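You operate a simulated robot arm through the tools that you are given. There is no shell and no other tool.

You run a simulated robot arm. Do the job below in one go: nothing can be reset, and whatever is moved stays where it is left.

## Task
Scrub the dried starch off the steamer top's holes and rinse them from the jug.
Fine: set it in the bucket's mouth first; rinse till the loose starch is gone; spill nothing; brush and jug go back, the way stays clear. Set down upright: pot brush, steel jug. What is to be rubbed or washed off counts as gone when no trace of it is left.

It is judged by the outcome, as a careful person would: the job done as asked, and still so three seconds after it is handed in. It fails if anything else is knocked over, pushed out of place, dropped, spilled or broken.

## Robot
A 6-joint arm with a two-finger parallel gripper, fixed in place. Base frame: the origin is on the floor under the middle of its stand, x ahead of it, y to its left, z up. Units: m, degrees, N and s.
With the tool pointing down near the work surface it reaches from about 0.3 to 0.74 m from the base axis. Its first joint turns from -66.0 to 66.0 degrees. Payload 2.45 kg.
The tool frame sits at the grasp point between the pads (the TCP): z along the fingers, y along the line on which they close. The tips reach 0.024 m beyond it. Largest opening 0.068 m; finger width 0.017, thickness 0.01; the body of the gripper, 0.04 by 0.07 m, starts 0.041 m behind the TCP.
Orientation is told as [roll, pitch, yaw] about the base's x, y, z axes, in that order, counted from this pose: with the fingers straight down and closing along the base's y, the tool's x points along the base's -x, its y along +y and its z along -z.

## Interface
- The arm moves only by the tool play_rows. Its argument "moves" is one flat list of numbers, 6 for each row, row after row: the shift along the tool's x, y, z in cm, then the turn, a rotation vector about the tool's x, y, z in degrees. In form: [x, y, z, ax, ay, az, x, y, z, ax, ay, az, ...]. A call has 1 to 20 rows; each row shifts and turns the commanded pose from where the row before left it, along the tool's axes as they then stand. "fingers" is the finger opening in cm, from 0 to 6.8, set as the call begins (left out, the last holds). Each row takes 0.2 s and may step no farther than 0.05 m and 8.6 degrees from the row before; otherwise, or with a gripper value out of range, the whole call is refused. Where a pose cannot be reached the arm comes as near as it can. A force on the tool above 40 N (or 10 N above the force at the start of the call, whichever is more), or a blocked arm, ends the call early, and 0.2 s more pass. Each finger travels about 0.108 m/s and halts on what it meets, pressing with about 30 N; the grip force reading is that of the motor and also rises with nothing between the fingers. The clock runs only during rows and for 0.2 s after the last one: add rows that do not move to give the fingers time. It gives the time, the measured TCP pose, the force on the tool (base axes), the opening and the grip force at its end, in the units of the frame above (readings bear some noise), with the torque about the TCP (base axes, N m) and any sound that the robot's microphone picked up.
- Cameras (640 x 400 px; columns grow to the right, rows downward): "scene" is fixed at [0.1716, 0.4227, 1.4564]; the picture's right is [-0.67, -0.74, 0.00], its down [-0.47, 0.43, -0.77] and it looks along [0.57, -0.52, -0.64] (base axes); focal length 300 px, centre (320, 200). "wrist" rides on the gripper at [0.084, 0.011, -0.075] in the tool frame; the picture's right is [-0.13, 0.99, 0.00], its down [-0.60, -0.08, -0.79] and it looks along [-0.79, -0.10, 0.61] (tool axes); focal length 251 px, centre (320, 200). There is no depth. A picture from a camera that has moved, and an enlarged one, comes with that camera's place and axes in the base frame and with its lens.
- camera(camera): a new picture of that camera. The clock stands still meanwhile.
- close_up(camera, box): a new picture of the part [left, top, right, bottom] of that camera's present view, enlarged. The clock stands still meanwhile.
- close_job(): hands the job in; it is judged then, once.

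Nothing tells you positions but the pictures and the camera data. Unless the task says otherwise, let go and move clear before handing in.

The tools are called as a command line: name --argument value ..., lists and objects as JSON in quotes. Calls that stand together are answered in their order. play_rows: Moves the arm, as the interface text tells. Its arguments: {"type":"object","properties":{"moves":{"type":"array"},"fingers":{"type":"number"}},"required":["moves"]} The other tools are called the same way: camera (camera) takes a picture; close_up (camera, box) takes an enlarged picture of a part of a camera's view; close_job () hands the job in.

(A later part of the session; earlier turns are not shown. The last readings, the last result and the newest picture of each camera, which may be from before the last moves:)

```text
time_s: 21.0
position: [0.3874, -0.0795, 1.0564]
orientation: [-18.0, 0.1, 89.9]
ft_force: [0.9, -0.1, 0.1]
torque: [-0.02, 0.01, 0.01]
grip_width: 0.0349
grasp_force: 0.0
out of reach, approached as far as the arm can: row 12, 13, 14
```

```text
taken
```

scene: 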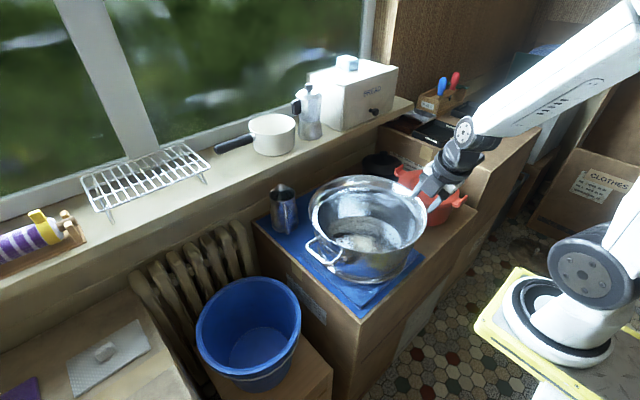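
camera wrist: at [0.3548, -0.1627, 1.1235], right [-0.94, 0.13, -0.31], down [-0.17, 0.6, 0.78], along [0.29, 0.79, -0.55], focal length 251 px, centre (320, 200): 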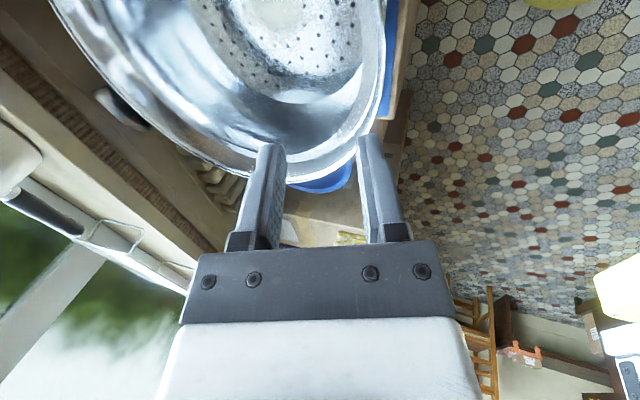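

The robot-side approach with that tilt is just out of reach, so I'll pinch the rim on the (−x, −y) diagonal instead, which suits both the pick and the final place. Turning the wrist there now, staying high.

play_rows --moves '[0, 0, 0, -6, 0, 0, 0, 0, 0, -6, 0, 0, 0, 0, 0, -6, 0, 0, 0, 0, 0, 0, 0, 7.94, 0, 0, 0, 0, 0, 7.94, 0, 0, 0, 0, 0, 7.94, 0, 0, 0, 0, 0, 7.94, 0, 0, 0, 0, 0, 7.94, 0, 0, 0, 0, 0, 7.94, 0, 0, 0, 0, 0, 7.94, 0, 0, 0, 0, 0, 7.94, 0, 0, 0, 0, 0, 7.94, 0, 0, 0, 0, 0, 7.94, 0, 0, 0, 0, 0, 7.94, 0, 0, 0, 0, 0, 7.94, 0, 0, 0, 0, 0, 7.94, 0, 0, 0, 0, 0, 7.94, 0, 0, 0, 0, 0, 7.94, 0, 0, 0, 0, 0, 7.94, 0, 0, 0, 0, 0, 7.94]'

```text
time_s: 25.2
position: [0.3875, -0.0783, 1.0568]
orientation: [0.1, 0.0, -45.2]
ft_force: [-0.1, 0.3, 0.0]
torque: [0.0, 0.01, -0.05]
grip_width: 0.0351
grasp_force: 0.1
```

play_rows --moves '[-3.16, -2.4, 0.9, 0, 0, 0, -3.16, -2.4, 0.9, 0, 0, 0, -3.16, -2.4, 0.9, 0, 0, 0, 0, 0, 0, -6, 0, 0, 0, 0, 0, -6, 0, 0, 0, 0, 0, -6, 0, 0, 0, 0, 0, 0, 0, 0]'

camera --camera "wrist"

camera --camera "scene"

```text
time_s: 26.8
position: [0.4051, -0.1973, 1.0301]
orientation: [18.1, -0.1, -45.0]
ft_force: [-0.1, 0.3, 0.6]
torque: [-0.02, 0.02, 0.0]
grip_width: 0.0349
grasp_force: 0.2
```

```text
taken
camera wrist: at [0.3356, -0.1467, 1.1029], right [0.76, 0.58, 0.31], down [0.2, -0.65, 0.73], along [0.62, -0.49, -0.61], focal length 251 px, centre (320, 200)
```

wrist: 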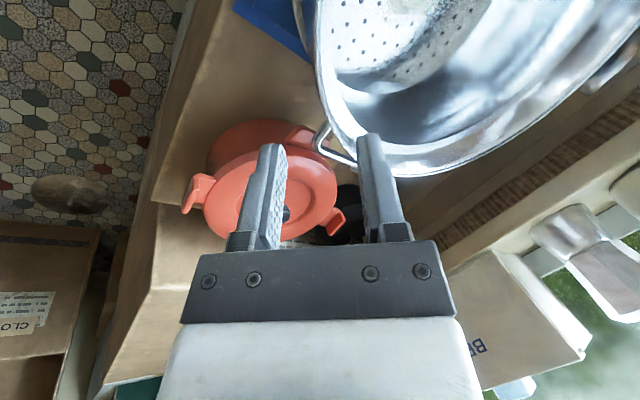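

```text
taken
```

scene: 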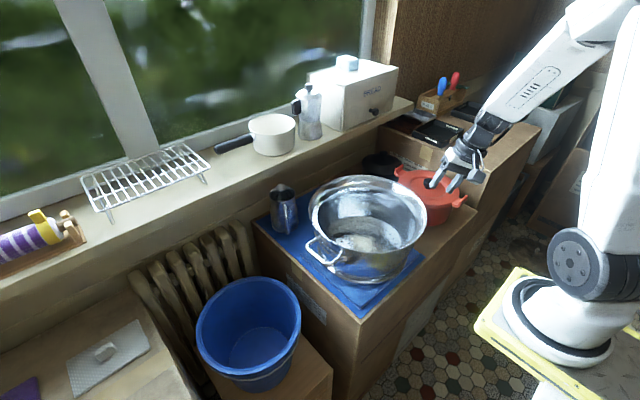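

close_up --camera "wrist" --box '[240, 0, 440, 160]'

```text
2.50 times, centred on (340, 80) of wrist
camera zoom: at [0.3356, -0.1467, 1.1029], right [0.76, 0.58, 0.31], down [0.2, -0.65, 0.73], along [0.62, -0.49, -0.61], focal length 629 px, centre (270, 500)
```

zoom: 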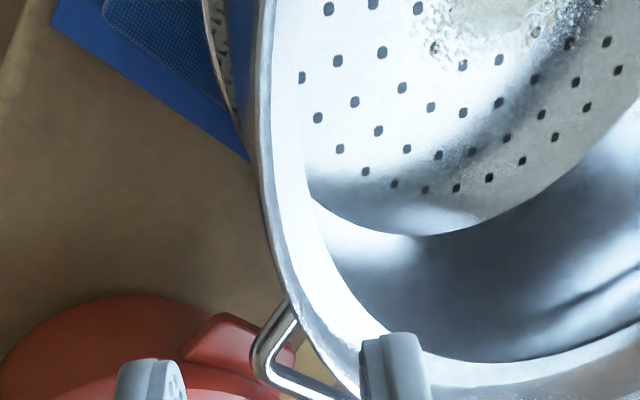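

play_rows --moves '[0.15, 0, 3.75, 0, 0, 0, 0.15, 0, 3.75, 0, 0, 0, 0, 0, 0, 0, 0, 0]'

camera --camera "wrist"

close_up --camera "scene" --box '[350, 120, 510, 220]'

```text
time_s: 27.6
position: [0.4176, -0.1788, 0.9577]
orientation: [18.0, -0.1, -45.0]
ft_force: [-0.2, 0.4, -0.4]
torque: [0.01, -0.02, 0.04]
grip_width: 0.0351
grasp_force: 0.1
```

```text
taken
camera wrist: at [0.3496, -0.1279, 1.0319], right [0.76, 0.58, 0.31], down [0.2, -0.65, 0.73], along [0.62, -0.49, -0.61], focal length 251 px, centre (320, 200)
```

wrist: 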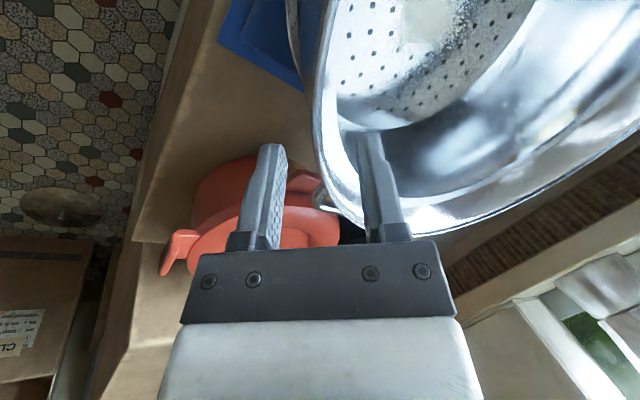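

```text
4.00 times, centred on (430, 170) of scene
camera zoom: at [0.1716, 0.4227, 1.4564], right [-0.67, -0.74, 0.0], down [-0.47, 0.43, -0.77], along [0.57, -0.52, -0.64], focal length 1201 px, centre (-120, 320)
```

zoom: 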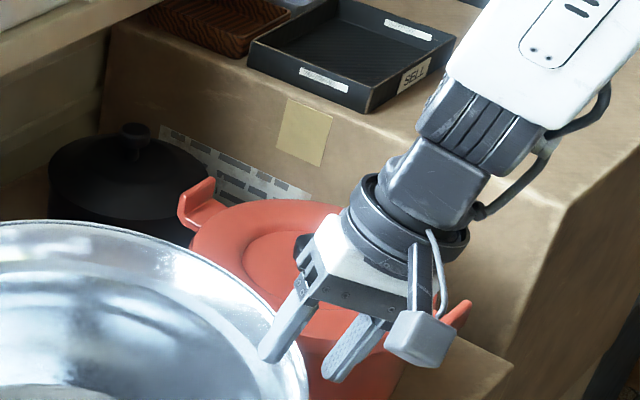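

close_up --camera "wrist" --box '[240, 70, 400, 230]'

```text
2.50 times, centred on (320, 150) of wrist
camera zoom: at [0.3496, -0.1279, 1.0319], right [0.76, 0.58, 0.31], down [0.2, -0.65, 0.73], along [0.62, -0.49, -0.61], focal length 629 px, centre (320, 325)
```

zoom: 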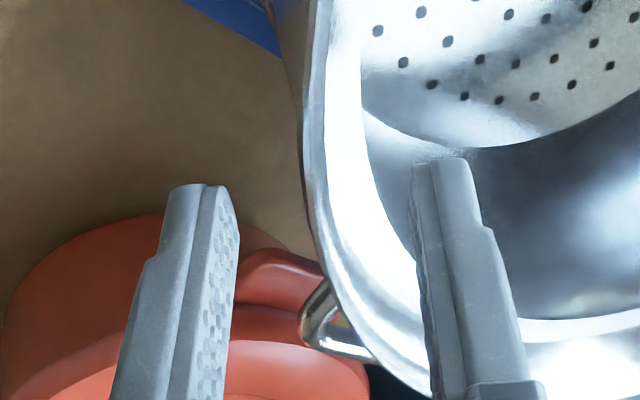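

The lip sits midway between the fingers. Going down over it.

play_rows --moves '[0, 0, 2, 0, 0, 0, 0, 0, 2, 0, 0, 0, 0, 0, 1.5, 0, 0, 0, 0, 0, 1.2, 0, 0, 0, 0, 0, 0, 0, 0, 0]'

close_up --camera "wrist" --box '[240, 70, 400, 230]'

close_up --camera "scene" --box '[350, 120, 510, 220]'

```text
time_s: 28.6
position: [0.4332, -0.1665, 0.9022]
orientation: [18.1, -0.6, -45.2]
ft_force: [-11.0, 1.2, 23.4]
torque: [-0.39, -0.05, -0.17]
grip_width: 0.035
grasp_force: 0.1
stopped in row 4: the force on the tool passed its limit at 75 N (the readings are from after the stop); the commanded pose is now the measured one
```

```text
2.50 times, centred on (320, 150) of wrist
camera zoom: at [0.3646, -0.1164, 0.9753], right [0.76, 0.58, 0.31], down [0.19, -0.65, 0.74], along [0.63, -0.5, -0.6], focal length 629 px, centre (320, 325)
```

zoom: 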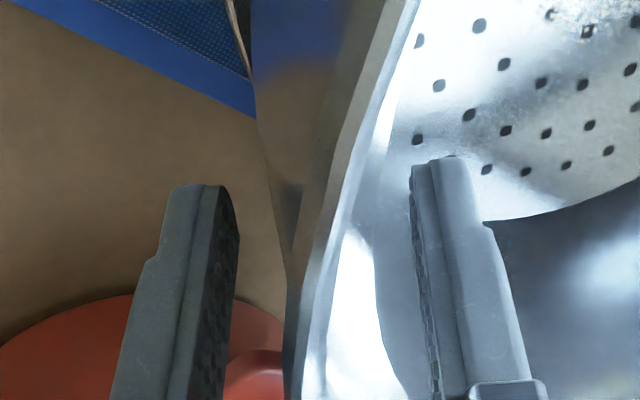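

```text
4.00 times, centred on (430, 170) of scene
camera zoom: at [0.171, 0.4229, 1.4564], right [-0.67, -0.74, 0.0], down [-0.47, 0.43, -0.77], along [0.57, -0.52, -0.63], focal length 1201 px, centre (-120, 320)
```

zoom: 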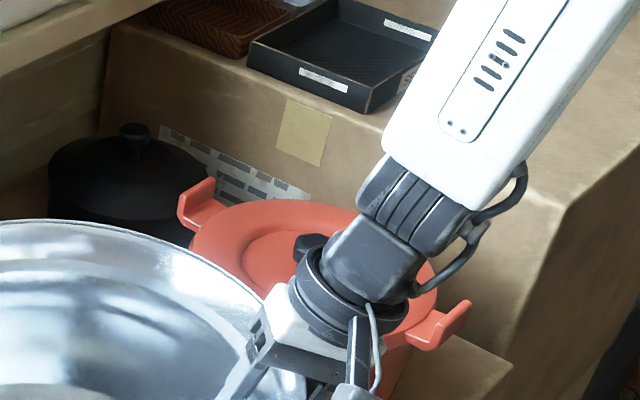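

play_rows --moves '[0, 0, -0.6, 0, 0, 0, 0, 0, -0.6, 0, 0, 0, 0, 0, 0, 0, 0, 0]'

camera --camera "wrist"

camera --camera "scene"

```text
time_s: 29.4
position: [0.4308, -0.1692, 0.9126]
orientation: [18.2, -0.5, -45.0]
ft_force: [-0.5, -0.3, -0.3]
torque: [0.02, -0.01, 0.0]
grip_width: 0.0351
grasp_force: 0.1
```

```text
taken
camera wrist: at [0.362, -0.1185, 0.9857], right [0.76, 0.57, 0.31], down [0.19, -0.65, 0.73], along [0.62, -0.5, -0.6], focal length 251 px, centre (320, 200)
```

wrist: 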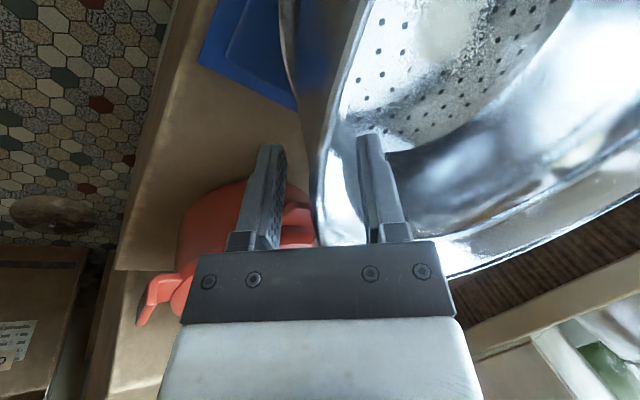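

```text
taken
```

scene: 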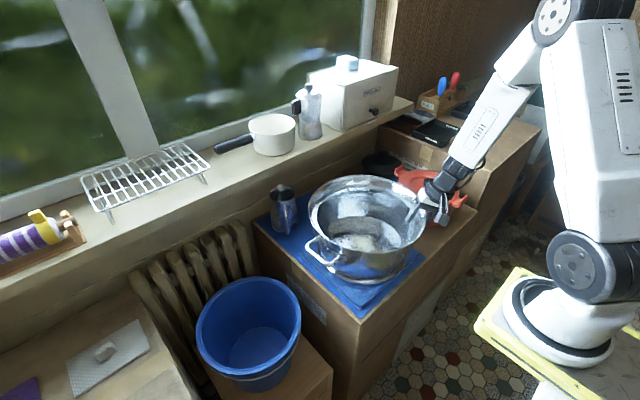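

Contact was the palm on the lip; I backed off a centimetre and the fingers straddle the rim cleanly. Closing now.

play_rows --moves '[0, 0, 0, 0, 0, 0, 0, 0, 0, 0, 0, 0, 0, 0, 0, 0, 0, 0]' --fingers 0

close_up --camera "wrist" --box '[240, 70, 400, 230]'

close_up --camera "scene" --box '[290, 150, 470, 290]'

```text
time_s: 30.2
position: [0.4305, -0.1697, 0.9126]
orientation: [18.2, -0.5, -45.1]
ft_force: [-1.0, 0.9, -0.8]
torque: [-0.41, 0.35, 0.14]
grip_width: 0.0235
grasp_force: 29.9
```

```text
2.50 times, centred on (320, 150) of wrist
camera zoom: at [0.3619, -0.1185, 0.9857], right [0.76, 0.58, 0.31], down [0.19, -0.65, 0.73], along [0.62, -0.5, -0.6], focal length 629 px, centre (320, 325)
```

zoom: 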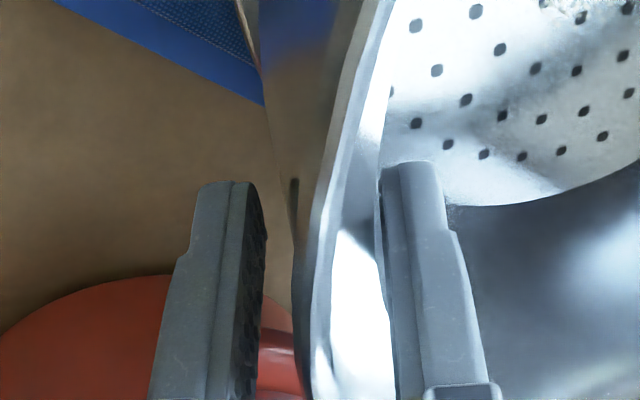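

```text
2.86 times, centred on (380, 220) of scene
camera zoom: at [0.1716, 0.4227, 1.4564], right [-0.67, -0.74, 0.0], down [-0.47, 0.43, -0.77], along [0.57, -0.52, -0.64], focal length 858 px, centre (149, 143)
```

zoom: 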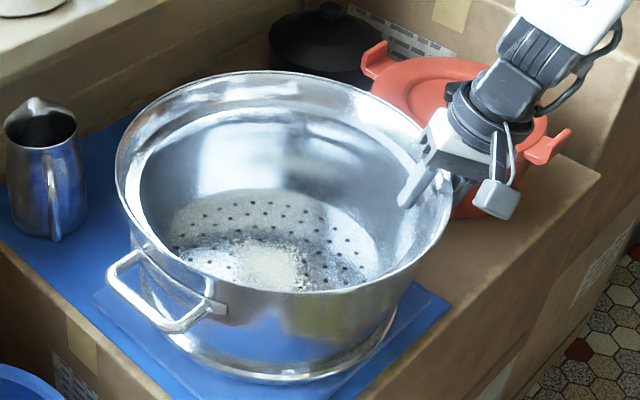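

play_rows --moves '[0, 0.155, -0.476, 0, 0, 0, 0, 0.155, -0.476, 0, 0, 0, 0, 0.155, -0.476, 0, 0, 0, 0, 0, 0, 0, 0, 0]'

close_up --camera "scene" --box '[290, 150, 470, 290]'

close_up --camera "wrist" --box '[240, 70, 400, 230]'

```text
time_s: 31.2
position: [0.4311, -0.1691, 0.9272]
orientation: [18.2, -0.5, -45.1]
ft_force: [0.1, -0.6, -5.3]
torque: [-0.38, 0.48, 0.06]
grip_width: 0.0245
grasp_force: 30.0
```

```text
2.86 times, centred on (380, 220) of scene
camera zoom: at [0.1716, 0.4227, 1.4564], right [-0.67, -0.74, 0.0], down [-0.47, 0.43, -0.77], along [0.57, -0.52, -0.64], focal length 858 px, centre (149, 143)
```

zoom: 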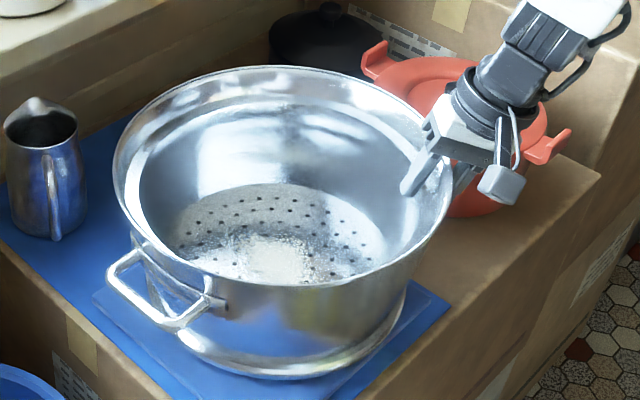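

```text
2.50 times, centred on (320, 150) of wrist
camera zoom: at [0.3621, -0.1184, 1.001], right [0.76, 0.58, 0.31], down [0.19, -0.65, 0.73], along [0.62, -0.5, -0.6], focal length 629 px, centre (320, 325)
```

zoom: 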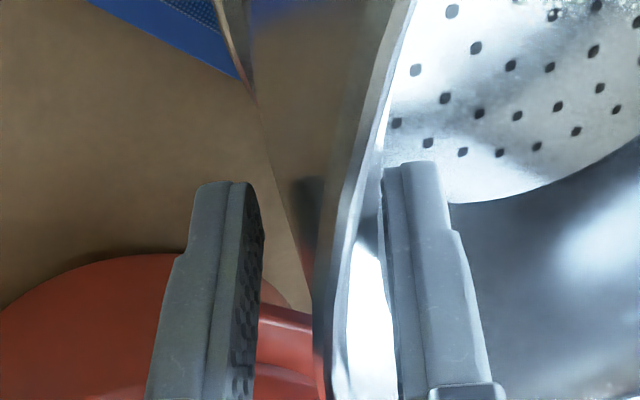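

The pot's weight (≈5.3 N) is now largely on the gripper and it holds moment. I'll lift a bit more and look for tilt or slip.

play_rows --moves '[0, 0.309, -0.951, 0, 0, 0, 0, 0.309, -0.951, 0, 0, 0, 0, 0, 0, 0, 0, 0, 0, 0, 0, 0, 0, 0]'

close_up --camera "scene" --box '[290, 150, 470, 290]'

camera --camera "wrist"

```text
time_s: 32.2
position: [0.4312, -0.1684, 0.9475]
orientation: [18.3, -0.5, -45.1]
ft_force: [-0.5, 0.2, -4.3]
torque: [-0.32, 0.38, 0.08]
grip_width: 0.0256
grasp_force: 29.7
```

```text
2.86 times, centred on (380, 220) of scene
camera zoom: at [0.1716, 0.4227, 1.4564], right [-0.67, -0.74, 0.0], down [-0.47, 0.43, -0.77], along [0.57, -0.52, -0.64], focal length 858 px, centre (149, 143)
```

zoom: 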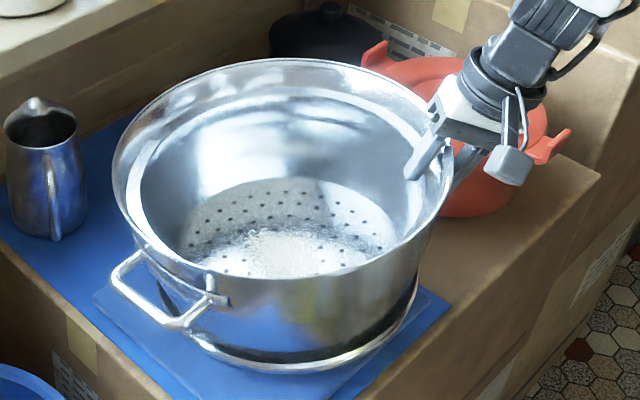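

```text
taken
camera wrist: at [0.3619, -0.1189, 1.0208], right [0.76, 0.58, 0.31], down [0.19, -0.65, 0.73], along [0.62, -0.5, -0.6], focal length 251 px, centre (320, 200)
```

wrist: 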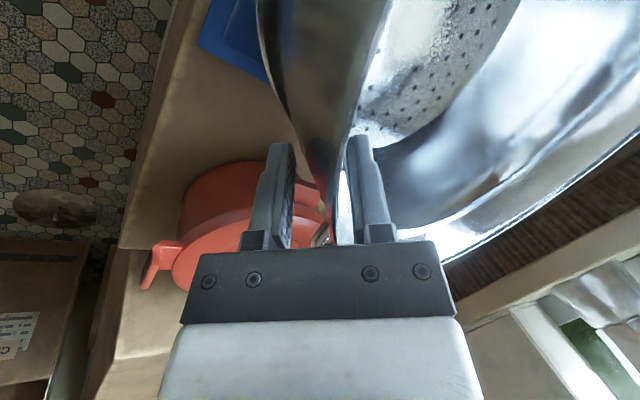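

The pot slowly rotates in the grip: the moment needed (~0.78 Nm) slightly exceeds what this depth gives. I'll set it down, go deeper by about 1 cm for a longer couple, and regrip.

play_rows --moves '[0, -0.309, 0.951, 0, 0, 0, 0, -0.309, 0.951, 0, 0, 0, 0, -0.309, 0.951, 0, 0, 0, 0, -0.12, 0.38, 0, 0, 0, 0, 0, 0, 0, 0, 0]'

play_rows --moves '[0, 0, 0, 0, 0, 0, 0, 0, 0, 0, 0, 0]' --fingers 3.5

close_up --camera "wrist" --box '[240, 70, 400, 260]'

close_up --camera "scene" --box '[290, 150, 470, 290]'

```text
time_s: 33.4
position: [0.4315, -0.1706, 0.915]
orientation: [18.2, -0.6, -45.1]
ft_force: [-10.6, -2.0, 26.7]
torque: [-0.31, 0.33, 0.14]
grip_width: 0.0228
grasp_force: 29.6
```

```text
time_s: 34.0
position: [0.4298, -0.1693, 0.9134]
orientation: [18.2, -0.6, -45.1]
ft_force: [0.3, -0.4, 0.3]
torque: [0.0, 0.01, 0.01]
grip_width: 0.0349
grasp_force: 0.0
```

```text
2.11 times, centred on (320, 165) of wrist
camera zoom: at [0.3621, -0.1188, 0.9867], right [0.76, 0.58, 0.31], down [0.19, -0.65, 0.73], along [0.62, -0.5, -0.6], focal length 529 px, centre (320, 274)
```

zoom: 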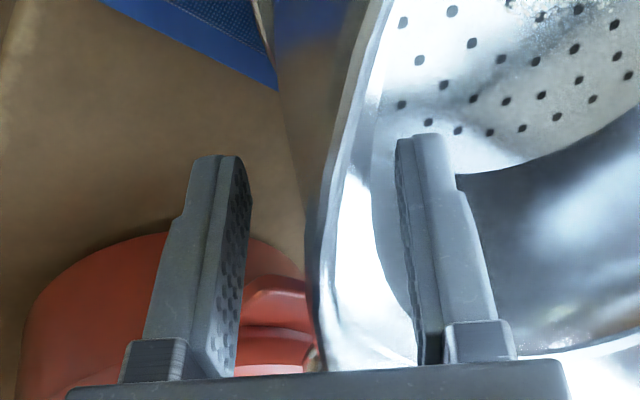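

```text
2.86 times, centred on (380, 220) of scene
camera zoom: at [0.1716, 0.4227, 1.4564], right [-0.67, -0.74, 0.0], down [-0.47, 0.43, -0.77], along [0.57, -0.52, -0.64], focal length 858 px, centre (149, 143)
```

zoom: 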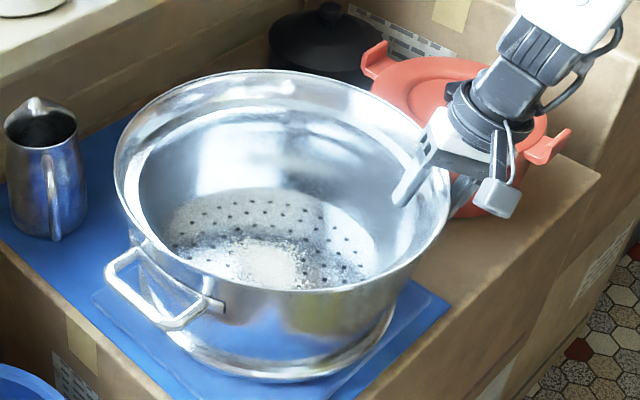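

play_rows --moves '[0, 0, 0.5, 0, 0, 0, 0, 0, 0.4, 0, 0, 0, 0, 0, 0, 0, 0, 0]'

play_rows --moves '[0, 0, 0, 0, 0, 0, 0, 0, 0, 0, 0, 0, 0, 0, 0, 0, 0, 0]' --fingers 0

close_up --camera "wrist" --box '[240, 70, 400, 260]'

```text
time_s: 34.8
position: [0.4329, -0.1674, 0.9054]
orientation: [18.2, -0.5, -45.1]
ft_force: [-0.4, -0.1, 1.2]
torque: [-0.01, -0.03, -0.01]
grip_width: 0.0351
grasp_force: 0.0
```

```text
time_s: 35.6
position: [0.4323, -0.1666, 0.9059]
orientation: [18.1, -0.5, -45.0]
ft_force: [-1.2, -0.1, -0.1]
torque: [-0.49, 0.48, 0.06]
grip_width: 0.0238
grasp_force: 30.2
```

```text
2.11 times, centred on (320, 165) of wrist
camera zoom: at [0.364, -0.117, 0.9784], right [0.76, 0.58, 0.31], down [0.19, -0.65, 0.73], along [0.62, -0.5, -0.6], focal length 529 px, centre (320, 274)
```

zoom: 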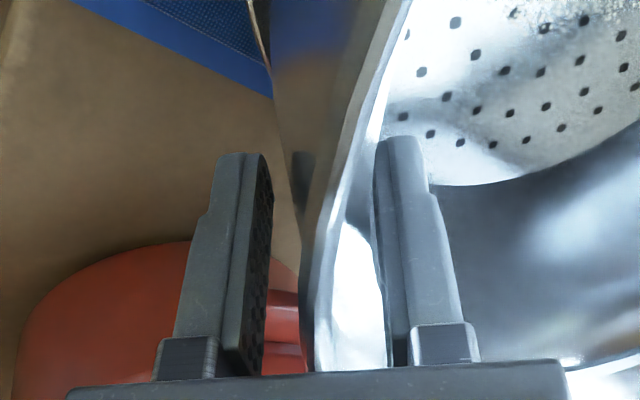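

play_rows --moves '[0, 0.155, -0.476, 0, 0, 0, 0, 0.155, -0.476, 0, 0, 0, 0, 0.155, -0.476, 0, 0, 0, 0, 0.155, -0.476, 0, 0, 0, 0, 0, 0, 0, 0, 0]'

close_up --camera "scene" --box '[290, 150, 470, 290]'

```text
time_s: 36.8
position: [0.4316, -0.167, 0.9254]
orientation: [18.1, -0.6, -45.1]
ft_force: [-1.1, 0.2, -4.6]
torque: [-0.55, 0.56, 0.05]
grip_width: 0.024
grasp_force: 30.3
```

```text
2.86 times, centred on (380, 220) of scene
camera zoom: at [0.1717, 0.4227, 1.4564], right [-0.67, -0.74, 0.0], down [-0.47, 0.43, -0.77], along [0.57, -0.52, -0.64], focal length 858 px, centre (149, 143)
```

zoom: 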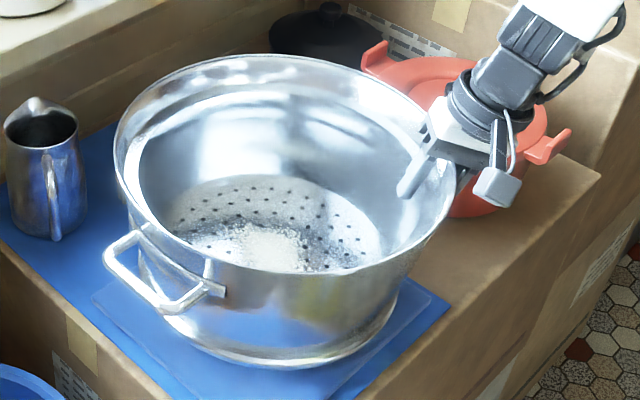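

Now the full weight (≈4.7 N, 0.78 Nm) is carried and the pot is nearly level. I'll raise it further and check it holds steady.

play_rows --moves '[0, 0.309, -0.951, 0, 0, 0, 0, 0.309, -0.951, 0, 0, 0, 0, 0.309, -0.951, 0, 0, 0, 0, 0, 0, 0, 0, 0, 0, 0, 0, 0, 0, 0, 0, 0, 0, 0, 0, 0]'

camera --camera "scene"

close_up --camera "scene" --box '[290, 150, 470, 290]'

camera --camera "wrist"

```text
time_s: 38.2
position: [0.4328, -0.1665, 0.9561]
orientation: [18.1, -0.5, -45.1]
ft_force: [0.3, 0.7, -5.9]
torque: [-0.53, 0.52, 0.02]
grip_width: 0.0236
grasp_force: 30.2
```

```text
taken
```

scene: 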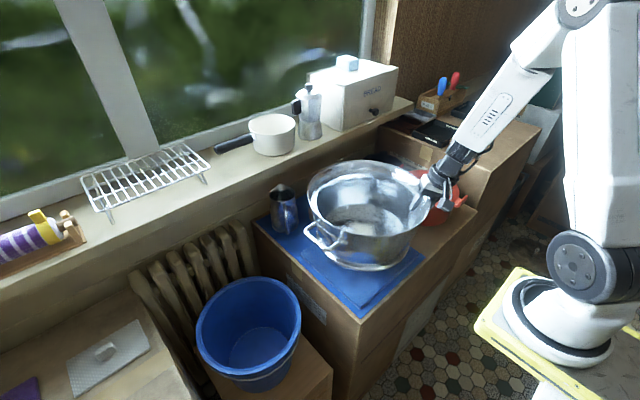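

```text
2.86 times, centred on (380, 220) of scene
camera zoom: at [0.1717, 0.4227, 1.4564], right [-0.67, -0.74, 0.0], down [-0.47, 0.43, -0.77], along [0.57, -0.52, -0.64], focal length 858 px, centre (149, 143)
```

zoom: 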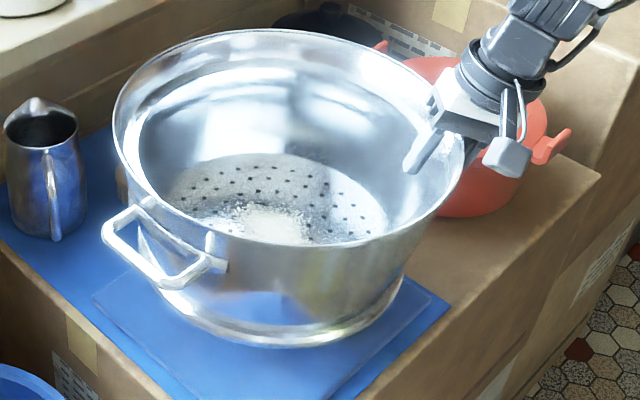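

```text
taken
camera wrist: at [0.364, -0.1163, 1.0288], right [0.76, 0.58, 0.31], down [0.19, -0.65, 0.73], along [0.62, -0.5, -0.6], focal length 251 px, centre (320, 200)
```

wrist: 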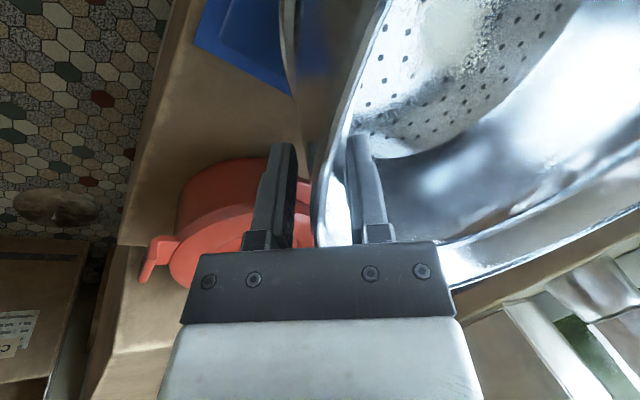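

The hold is steady and level. I'll carry it in +y slowly, keeping clear of the jug.

play_rows --moves '[0.35, 0.336, 0.109, 0, 0, 0, 0.707, 0.672, 0.2185, 0, 0, 0, 1.06, 1.009, 0.328, 0, 0, 0, 1.06, 1.009, 0.328, 0, 0, 0, 1.06, 1.009, 0.328, 0, 0, 0, 1.06, 1.009, 0.328, 0, 0, 0, 1.06, 1.009, 0.328, 0, 0, 0, 1.06, 1.009, 0.328, 0, 0, 0, 1.06, 1.009, 0.328, 0, 0, 0, 1.06, 1.009, 0.328, 0, 0, 0, 1.06, 1.009, 0.328, 0, 0, 0, 1.06, 1.009, 0.328, 0, 0, 0, 0.707, 0.672, 0.2185, 0, 0, 0, 0.35, 0.336, 0.109, 0, 0, 0, 0, 0, 0, 0, 0, 0]'

camera --camera "scene"

```text
time_s: 41.4
position: [0.4337, 0.0121, 0.9562]
orientation: [18.2, -0.5, -45.0]
ft_force: [0.0, 0.4, -5.1]
torque: [-0.54, 0.5, -0.13]
grip_width: 0.0238
grasp_force: 29.9
```

```text
taken
```

scene: 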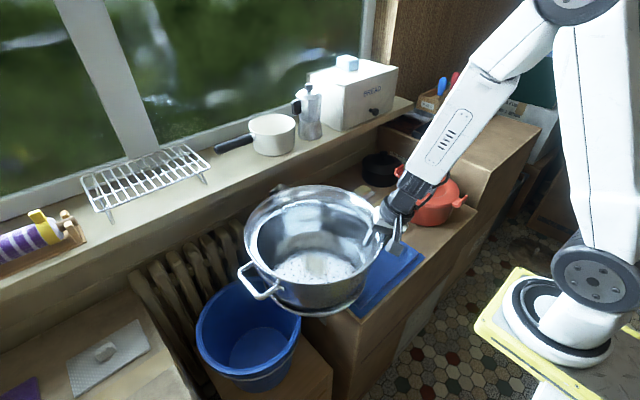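

play_rows --moves '[0.315, 0.68, 0.22, 0, 0, 0, 0.63, 1.36, 0.443, 0, 0, 0, 0.63, 1.36, 0.443, 0, 0, 0, 0.63, 1.36, 0.443, 0, 0, 0, 0.63, 1.36, 0.443, 0, 0, 0, 0.63, 1.36, 0.443, 0, 0, 0, 0.63, 1.36, 0.443, 0, 0, 0, 0.63, 1.36, 0.443, 0, 0, 0, 0.63, 1.36, 0.443, 0, 0, 0, 0.63, 1.36, 0.443, 0, 0, 0, 0.63, 1.36, 0.443, 0, 0, 0, 0.315, 0.68, 0.22, 0, 0, 0, 0, 0, 0, 0, 0, 0]'

camera --camera "scene"

camera --camera "wrist"

```text
time_s: 44.2
position: [0.4949, 0.1731, 0.9556]
orientation: [18.0, -0.5, -45.1]
ft_force: [1.2, 0.3, -5.4]
torque: [-0.53, 0.58, 0.03]
grip_width: 0.0241
grasp_force: 29.8
```

```text
taken
```

scene: 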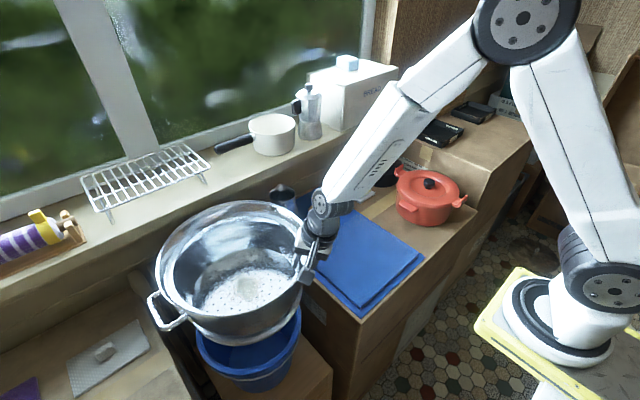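

```text
taken
camera wrist: at [0.4267, 0.2241, 1.0273], right [0.76, 0.58, 0.31], down [0.19, -0.65, 0.73], along [0.62, -0.5, -0.6], focal length 251 px, centre (320, 200)
```

wrist: 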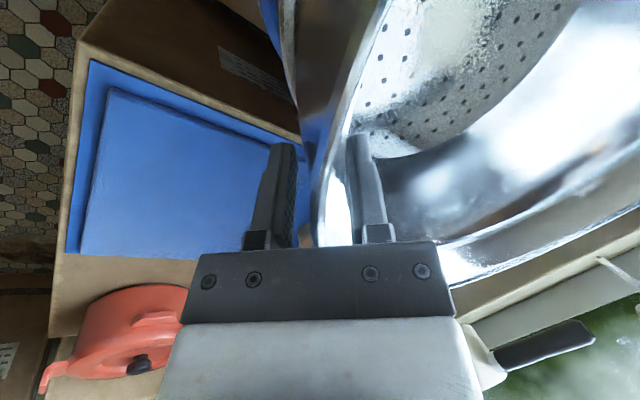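

close_up --camera "scene" --box '[140, 190, 340, 400]'

close_up --camera "scene" --box '[180, 280, 320, 400]'

```text
1.90 times, centred on (240, 295) of scene
camera zoom: at [0.1717, 0.4228, 1.4563], right [-0.67, -0.74, 0.0], down [-0.47, 0.43, -0.77], along [0.57, -0.52, -0.64], focal length 572 px, centre (472, 19)
```

zoom: 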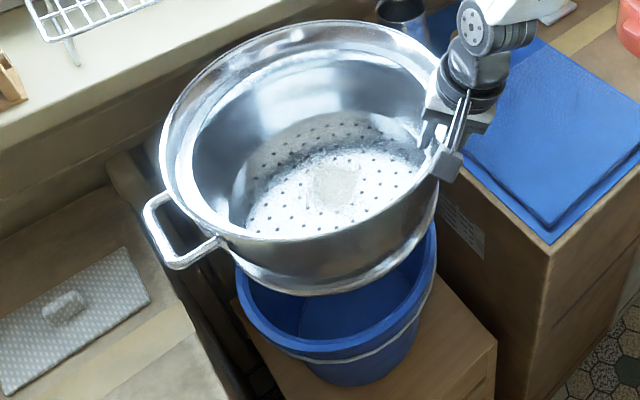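

```text
3.33 times, centred on (250, 340) of scene
camera zoom: at [0.1717, 0.4228, 1.4563], right [-0.67, -0.74, 0.0], down [-0.47, 0.43, -0.77], along [0.57, -0.52, -0.64], focal length 1000 px, centre (553, -267)
```

zoom: 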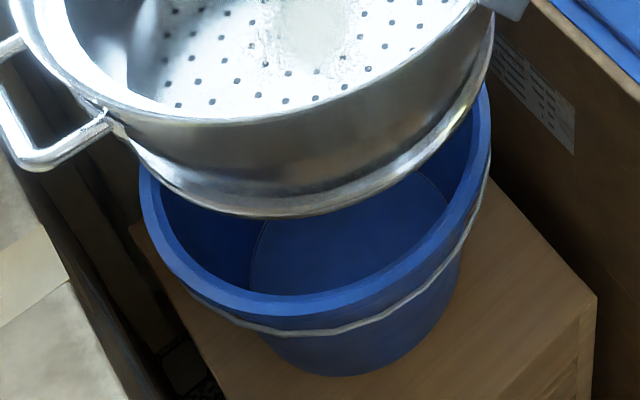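

The pot is over the bucket with a slight (≈4°) tilt; by my measurement it needs about (+1.5, +1.2) cm. I'll correct, and lower it to just above the rim.

play_rows --moves '[-0.09, 0.92, 0.3, 0, 0, 0, -0.09, 0.92, 0.3, 0, 0, 0, 0, -0.309, 0.951, 0, 0, 0, 0, -0.463, 1.427, 0, 0, 0, 0, -0.463, 1.427, 0, 0, 0, 0, -0.463, 1.427, 0, 0, 0, 0, -0.309, 0.951, 0, 0, 0, 0, -0.155, 0.476, 0, 0, 0, 0, 0, 0, 0, 0, 0]'

close_up --camera "scene" --box '[140, 190, 340, 400]'

close_up --camera "scene" --box '[180, 280, 320, 400]'

camera --camera "wrist"

```text
time_s: 46.2
position: [0.5115, 0.1854, 0.8836]
orientation: [18.1, -0.5, -45.1]
ft_force: [0.1, 0.1, -5.0]
torque: [-0.58, 0.55, -0.07]
grip_width: 0.0242
grasp_force: 30.0
```

```text
1.90 times, centred on (240, 295) of scene
camera zoom: at [0.1717, 0.4228, 1.4563], right [-0.67, -0.74, 0.0], down [-0.47, 0.43, -0.77], along [0.57, -0.52, -0.64], focal length 572 px, centre (472, 19)
```

zoom: 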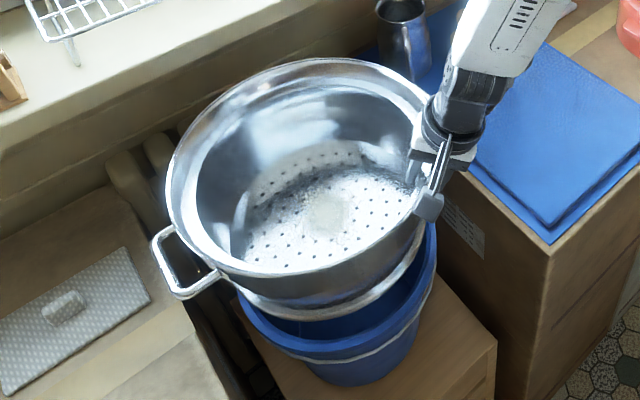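

```text
3.33 times, centred on (250, 340) of scene
camera zoom: at [0.1717, 0.4228, 1.4563], right [-0.67, -0.74, 0.0], down [-0.47, 0.43, -0.77], along [0.57, -0.52, -0.64], focal length 1000 px, centre (553, -267)
```

zoom: 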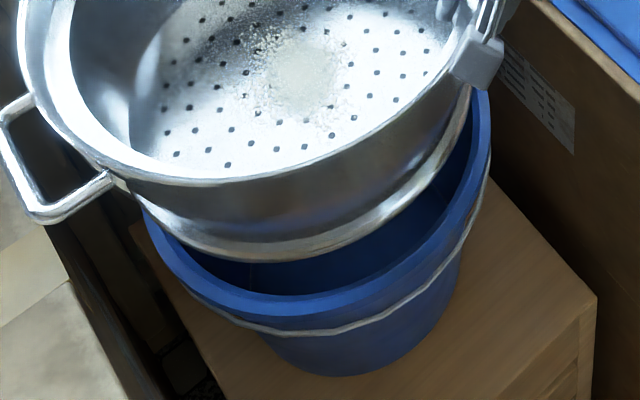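

```text
taken
camera wrist: at [0.4427, 0.2355, 0.9573], right [0.76, 0.58, 0.31], down [0.19, -0.65, 0.73], along [0.62, -0.5, -0.6], focal length 251 px, centre (320, 200)
```

wrist: 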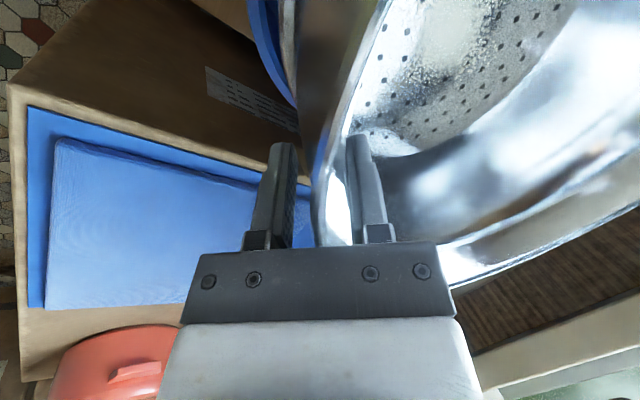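

Alignment looks good laterally. I'll lower a little further and compare the base ring with the bucket's inner edge at nearly equal height.

play_rows --moves '[0, -0.309, 0.951, 0, 0, 0, 0, -0.309, 0.951, 0, 0, 0, 0, 0, 0, 0, 0, 0]'

close_up --camera "scene" --box '[190, 280, 310, 370]'

close_up --camera "wrist" --box '[240, 0, 400, 160]'

```text
time_s: 47.0
position: [0.5109, 0.1854, 0.8649]
orientation: [18.2, -0.5, -45.1]
ft_force: [0.0, 1.0, -5.0]
torque: [-0.55, 0.55, -0.06]
grip_width: 0.0239
grasp_force: 30.2
```

```text
4.44 times, centred on (250, 325) of scene
camera zoom: at [0.1717, 0.4228, 1.4563], right [-0.67, -0.74, 0.0], down [-0.47, 0.43, -0.77], along [0.57, -0.52, -0.64], focal length 1334 px, centre (631, -356)
```

zoom: 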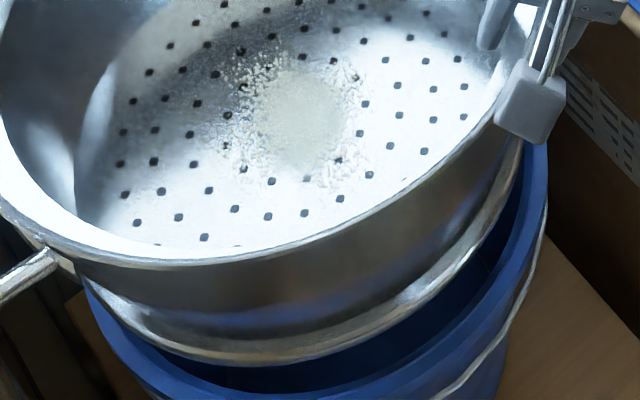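

```text
2.50 times, centred on (320, 80) of wrist
camera zoom: at [0.4433, 0.2354, 0.9375], right [0.76, 0.58, 0.31], down [0.19, -0.65, 0.73], along [0.62, -0.5, -0.6], focal length 629 px, centre (320, 500)
```

zoom: 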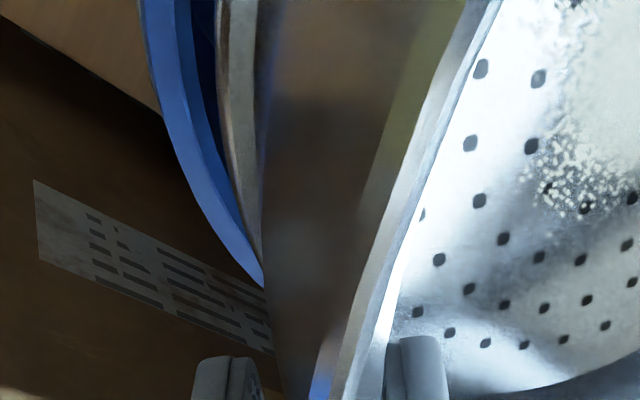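

close_up --camera "scene" --box '[185, 310, 315, 400]'

```text
4.44 times, centred on (250, 355) of scene
camera zoom: at [0.1717, 0.4228, 1.4563], right [-0.67, -0.74, 0.0], down [-0.47, 0.43, -0.77], along [0.57, -0.52, -0.64], focal length 1334 px, centre (631, -489)
```

zoom: 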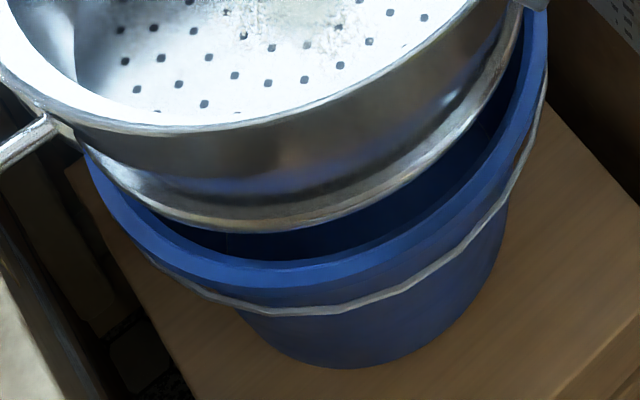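

play_rows --moves '[0.16, -0.25, -0.08, 0, 0, 0, 0, -0.309, 0.951, 0, 0, 0, 0, -0.155, 0.476, 0, 0, 0, 0, 0, 0, 0, 0, 0]'

close_up --camera "scene" --box '[185, 310, 315, 400]'

close_up --camera "scene" --box '[190, 270, 310, 350]'

```text
time_s: 48.0
position: [0.509, 0.1837, 0.8491]
orientation: [18.1, -0.5, -45.0]
ft_force: [0.9, -0.8, -5.7]
torque: [-0.54, 0.52, -0.07]
grip_width: 0.0241
grasp_force: 29.9
```

```text
4.44 times, centred on (250, 355) of scene
camera zoom: at [0.1717, 0.4228, 1.4563], right [-0.67, -0.74, 0.0], down [-0.47, 0.43, -0.77], along [0.57, -0.52, -0.64], focal length 1334 px, centre (631, -489)
```

zoom: 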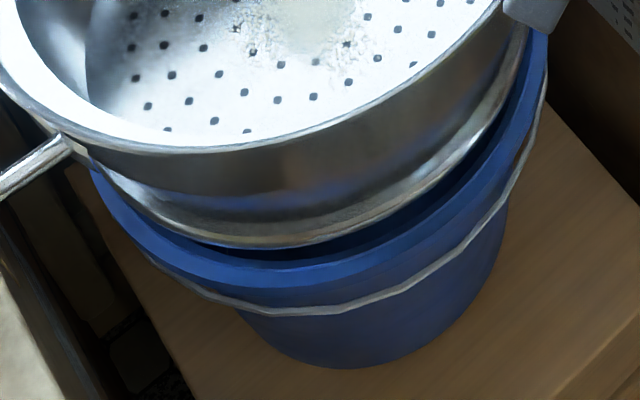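

```text
5.00 times, centred on (250, 310) of scene
camera zoom: at [0.1717, 0.4228, 1.4563], right [-0.67, -0.74, 0.0], down [-0.47, 0.43, -0.77], along [0.57, -0.52, -0.64], focal length 1501 px, centre (670, -350)
```

zoom: 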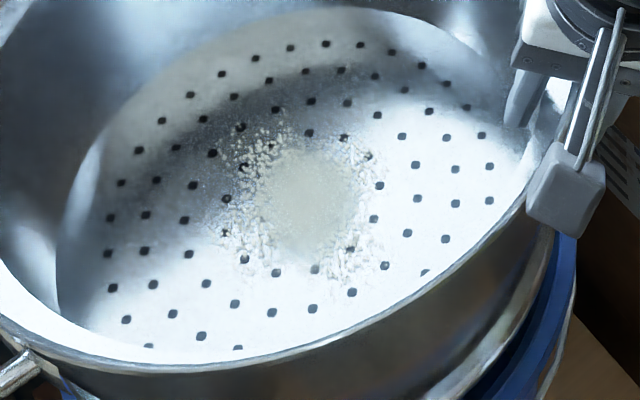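

play_rows --moves '[0, -0.124, 0.38, 0, 0, 0, 0, -0.124, 0.38, 0, 0, 0, 0, 0, 0, 0, 0, 0]'

close_up --camera "scene" --box '[185, 310, 315, 400]'

```text
time_s: 48.8
position: [0.5082, 0.1842, 0.8413]
orientation: [18.2, -0.5, -45.1]
ft_force: [-1.1, -0.1, -5.7]
torque: [-0.55, 0.57, 0.01]
grip_width: 0.0239
grasp_force: 30.3
```

```text
4.44 times, centred on (250, 355) of scene
camera zoom: at [0.1717, 0.4228, 1.4563], right [-0.67, -0.74, 0.0], down [-0.47, 0.43, -0.77], along [0.57, -0.52, -0.64], focal length 1334 px, centre (631, -489)
```

zoom: 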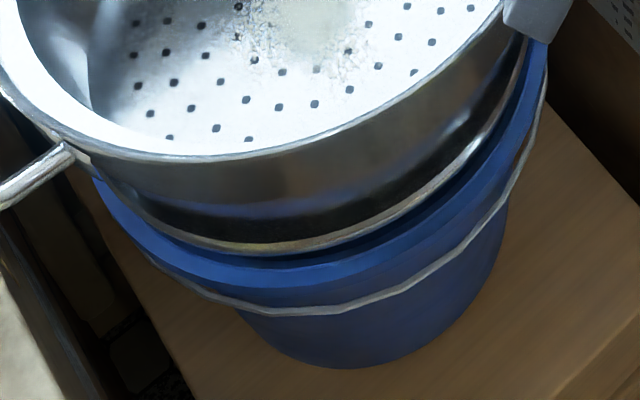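

play_rows --moves '[0, -0.124, 0.38, 0, 0, 0, 0, -0.124, 0.38, 0, 0, 0, 0, 0, 0, 0, 0, 0]'

close_up --camera "scene" --box '[185, 310, 315, 400]'

```text
time_s: 49.6
position: [0.5096, 0.184, 0.8334]
orientation: [18.2, -0.5, -45.1]
ft_force: [0.4, -0.5, -6.2]
torque: [-0.57, 0.55, -0.07]
grip_width: 0.0239
grasp_force: 29.6
```

```text
4.44 times, centred on (250, 355) of scene
camera zoom: at [0.1717, 0.4228, 1.4563], right [-0.67, -0.74, 0.0], down [-0.47, 0.43, -0.77], along [0.57, -0.52, -0.64], focal length 1334 px, centre (631, -489)
```

zoom: 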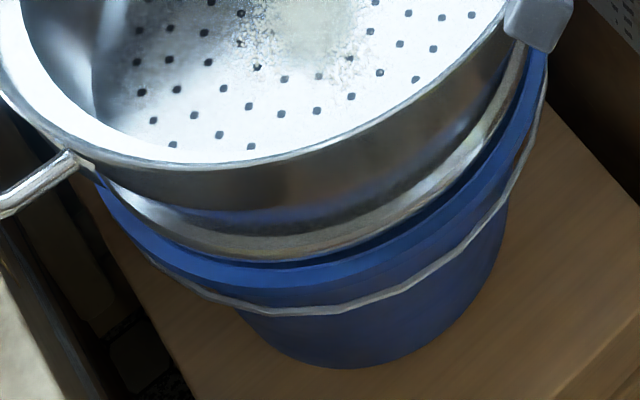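

play_rows --moves '[0, -0.124, 0.38, 0, 0, 0, 0, -0.124, 0.38, 0, 0, 0, 0, 0, 0, 0, 0, 0]'

close_up --camera "scene" --box '[185, 310, 315, 400]'

```text
time_s: 50.4
position: [0.5093, 0.1838, 0.8261]
orientation: [18.2, -0.5, -45.0]
ft_force: [-0.1, -0.3, -6.2]
torque: [-0.52, 0.58, 0.01]
grip_width: 0.0243
grasp_force: 30.0
```

```text
4.44 times, centred on (250, 355) of scene
camera zoom: at [0.1717, 0.4228, 1.4563], right [-0.67, -0.74, 0.0], down [-0.47, 0.43, -0.77], along [0.57, -0.52, -0.64], focal length 1334 px, centre (631, -489)
```

zoom: 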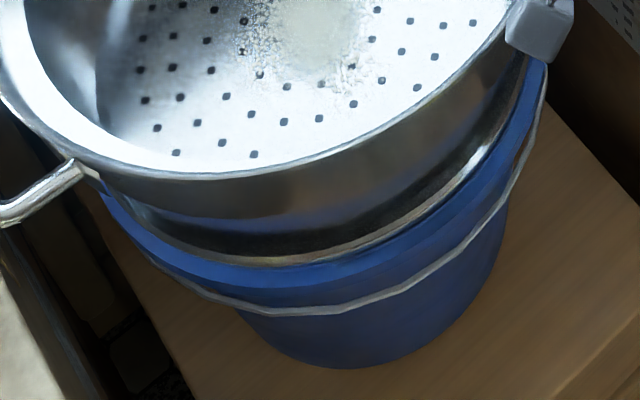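

play_rows --moves '[0, -0.124, 0.38, 0, 0, 0, 0, -0.124, 0.38, 0, 0, 0, 0, 0, 0, 0, 0, 0]'

close_up --camera "scene" --box '[185, 310, 315, 400]'

```text
time_s: 51.2
position: [0.5097, 0.185, 0.8197]
orientation: [18.2, -0.7, -45.2]
ft_force: [-11.3, -6.9, 26.3]
torque: [-0.51, 0.66, -0.27]
grip_width: 0.0241
grasp_force: 30.3
```

```text
4.44 times, centred on (250, 355) of scene
camera zoom: at [0.1709, 0.4224, 1.4565], right [-0.67, -0.74, 0.0], down [-0.47, 0.43, -0.77], along [0.57, -0.52, -0.63], focal length 1334 px, centre (631, -489)
```

zoom: 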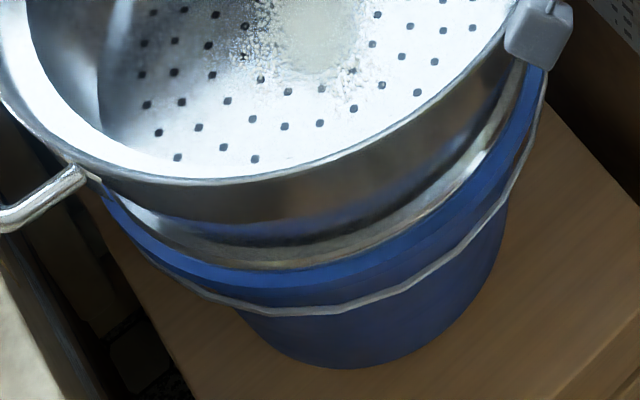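

Contact reached (upward push ≈26 N), so I'll ease up slightly and look at how the ring sits against the rim.

play_rows --moves '[0, 0.093, -0.285, 0, 0, 0, 0, 0, 0, 0, 0, 0]'

close_up --camera "wrist" --box '[240, 0, 400, 160]'

close_up --camera "scene" --box '[150, 240, 320, 400]'

```text
time_s: 51.8
position: [0.5089, 0.1846, 0.8204]
orientation: [18.1, -0.5, -45.0]
ft_force: [0.6, -0.1, -5.7]
torque: [-0.54, 0.55, -0.02]
grip_width: 0.0238
grasp_force: 30.6
```

```text
2.50 times, centred on (320, 80) of wrist
camera zoom: at [0.4403, 0.2348, 0.893], right [0.76, 0.58, 0.31], down [0.19, -0.65, 0.73], along [0.62, -0.5, -0.6], focal length 629 px, centre (320, 500)
```

zoom: 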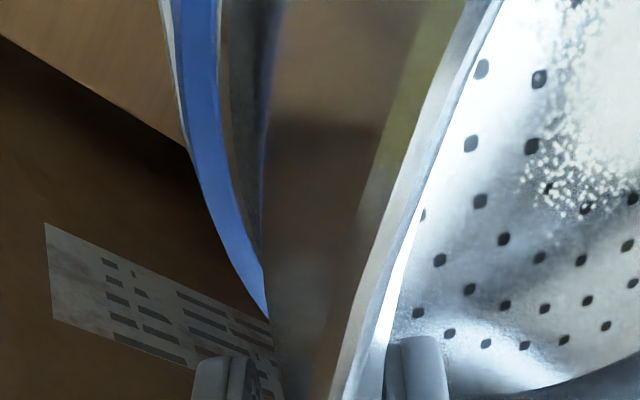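

```text
2.50 times, centred on (235, 320) of scene
camera zoom: at [0.1717, 0.4228, 1.4563], right [-0.67, -0.74, 0.0], down [-0.47, 0.43, -0.77], along [0.57, -0.52, -0.64], focal length 750 px, centre (532, -100)
```

zoom: 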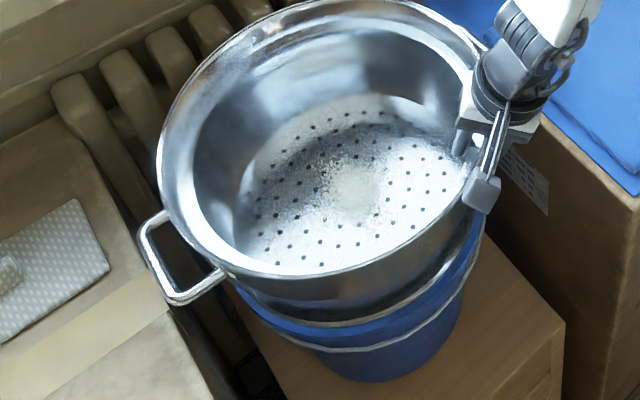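

close_up --camera "scene" --box '[190, 340, 270, 390]'

close_up --camera "scene" --box '[250, 310, 330, 360]'

```text
8.00 times, centred on (230, 365) of scene
camera zoom: at [0.1717, 0.4228, 1.4563], right [-0.67, -0.74, 0.0], down [-0.47, 0.43, -0.77], along [0.57, -0.52, -0.64], focal length 2401 px, centre (1040, -1120)
```

zoom: 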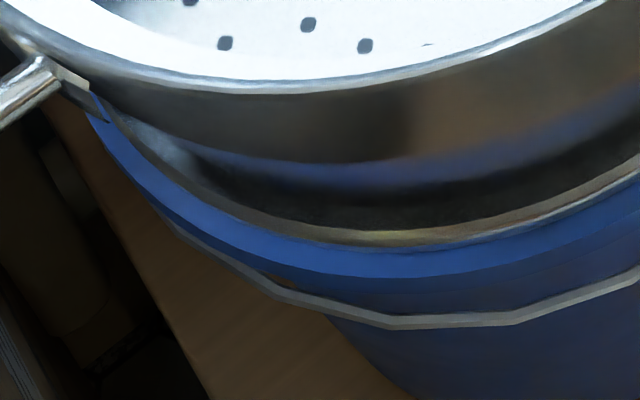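

```text
8.00 times, centred on (290, 335) of scene
camera zoom: at [0.1717, 0.4228, 1.4563], right [-0.67, -0.74, 0.0], down [-0.47, 0.43, -0.77], along [0.57, -0.52, -0.64], focal length 2401 px, centre (560, -880)
```

zoom: 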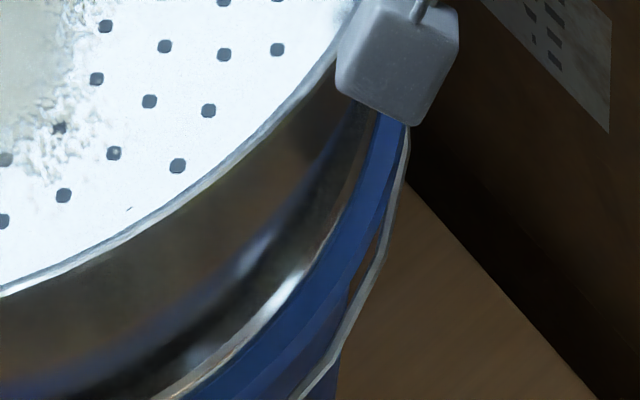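

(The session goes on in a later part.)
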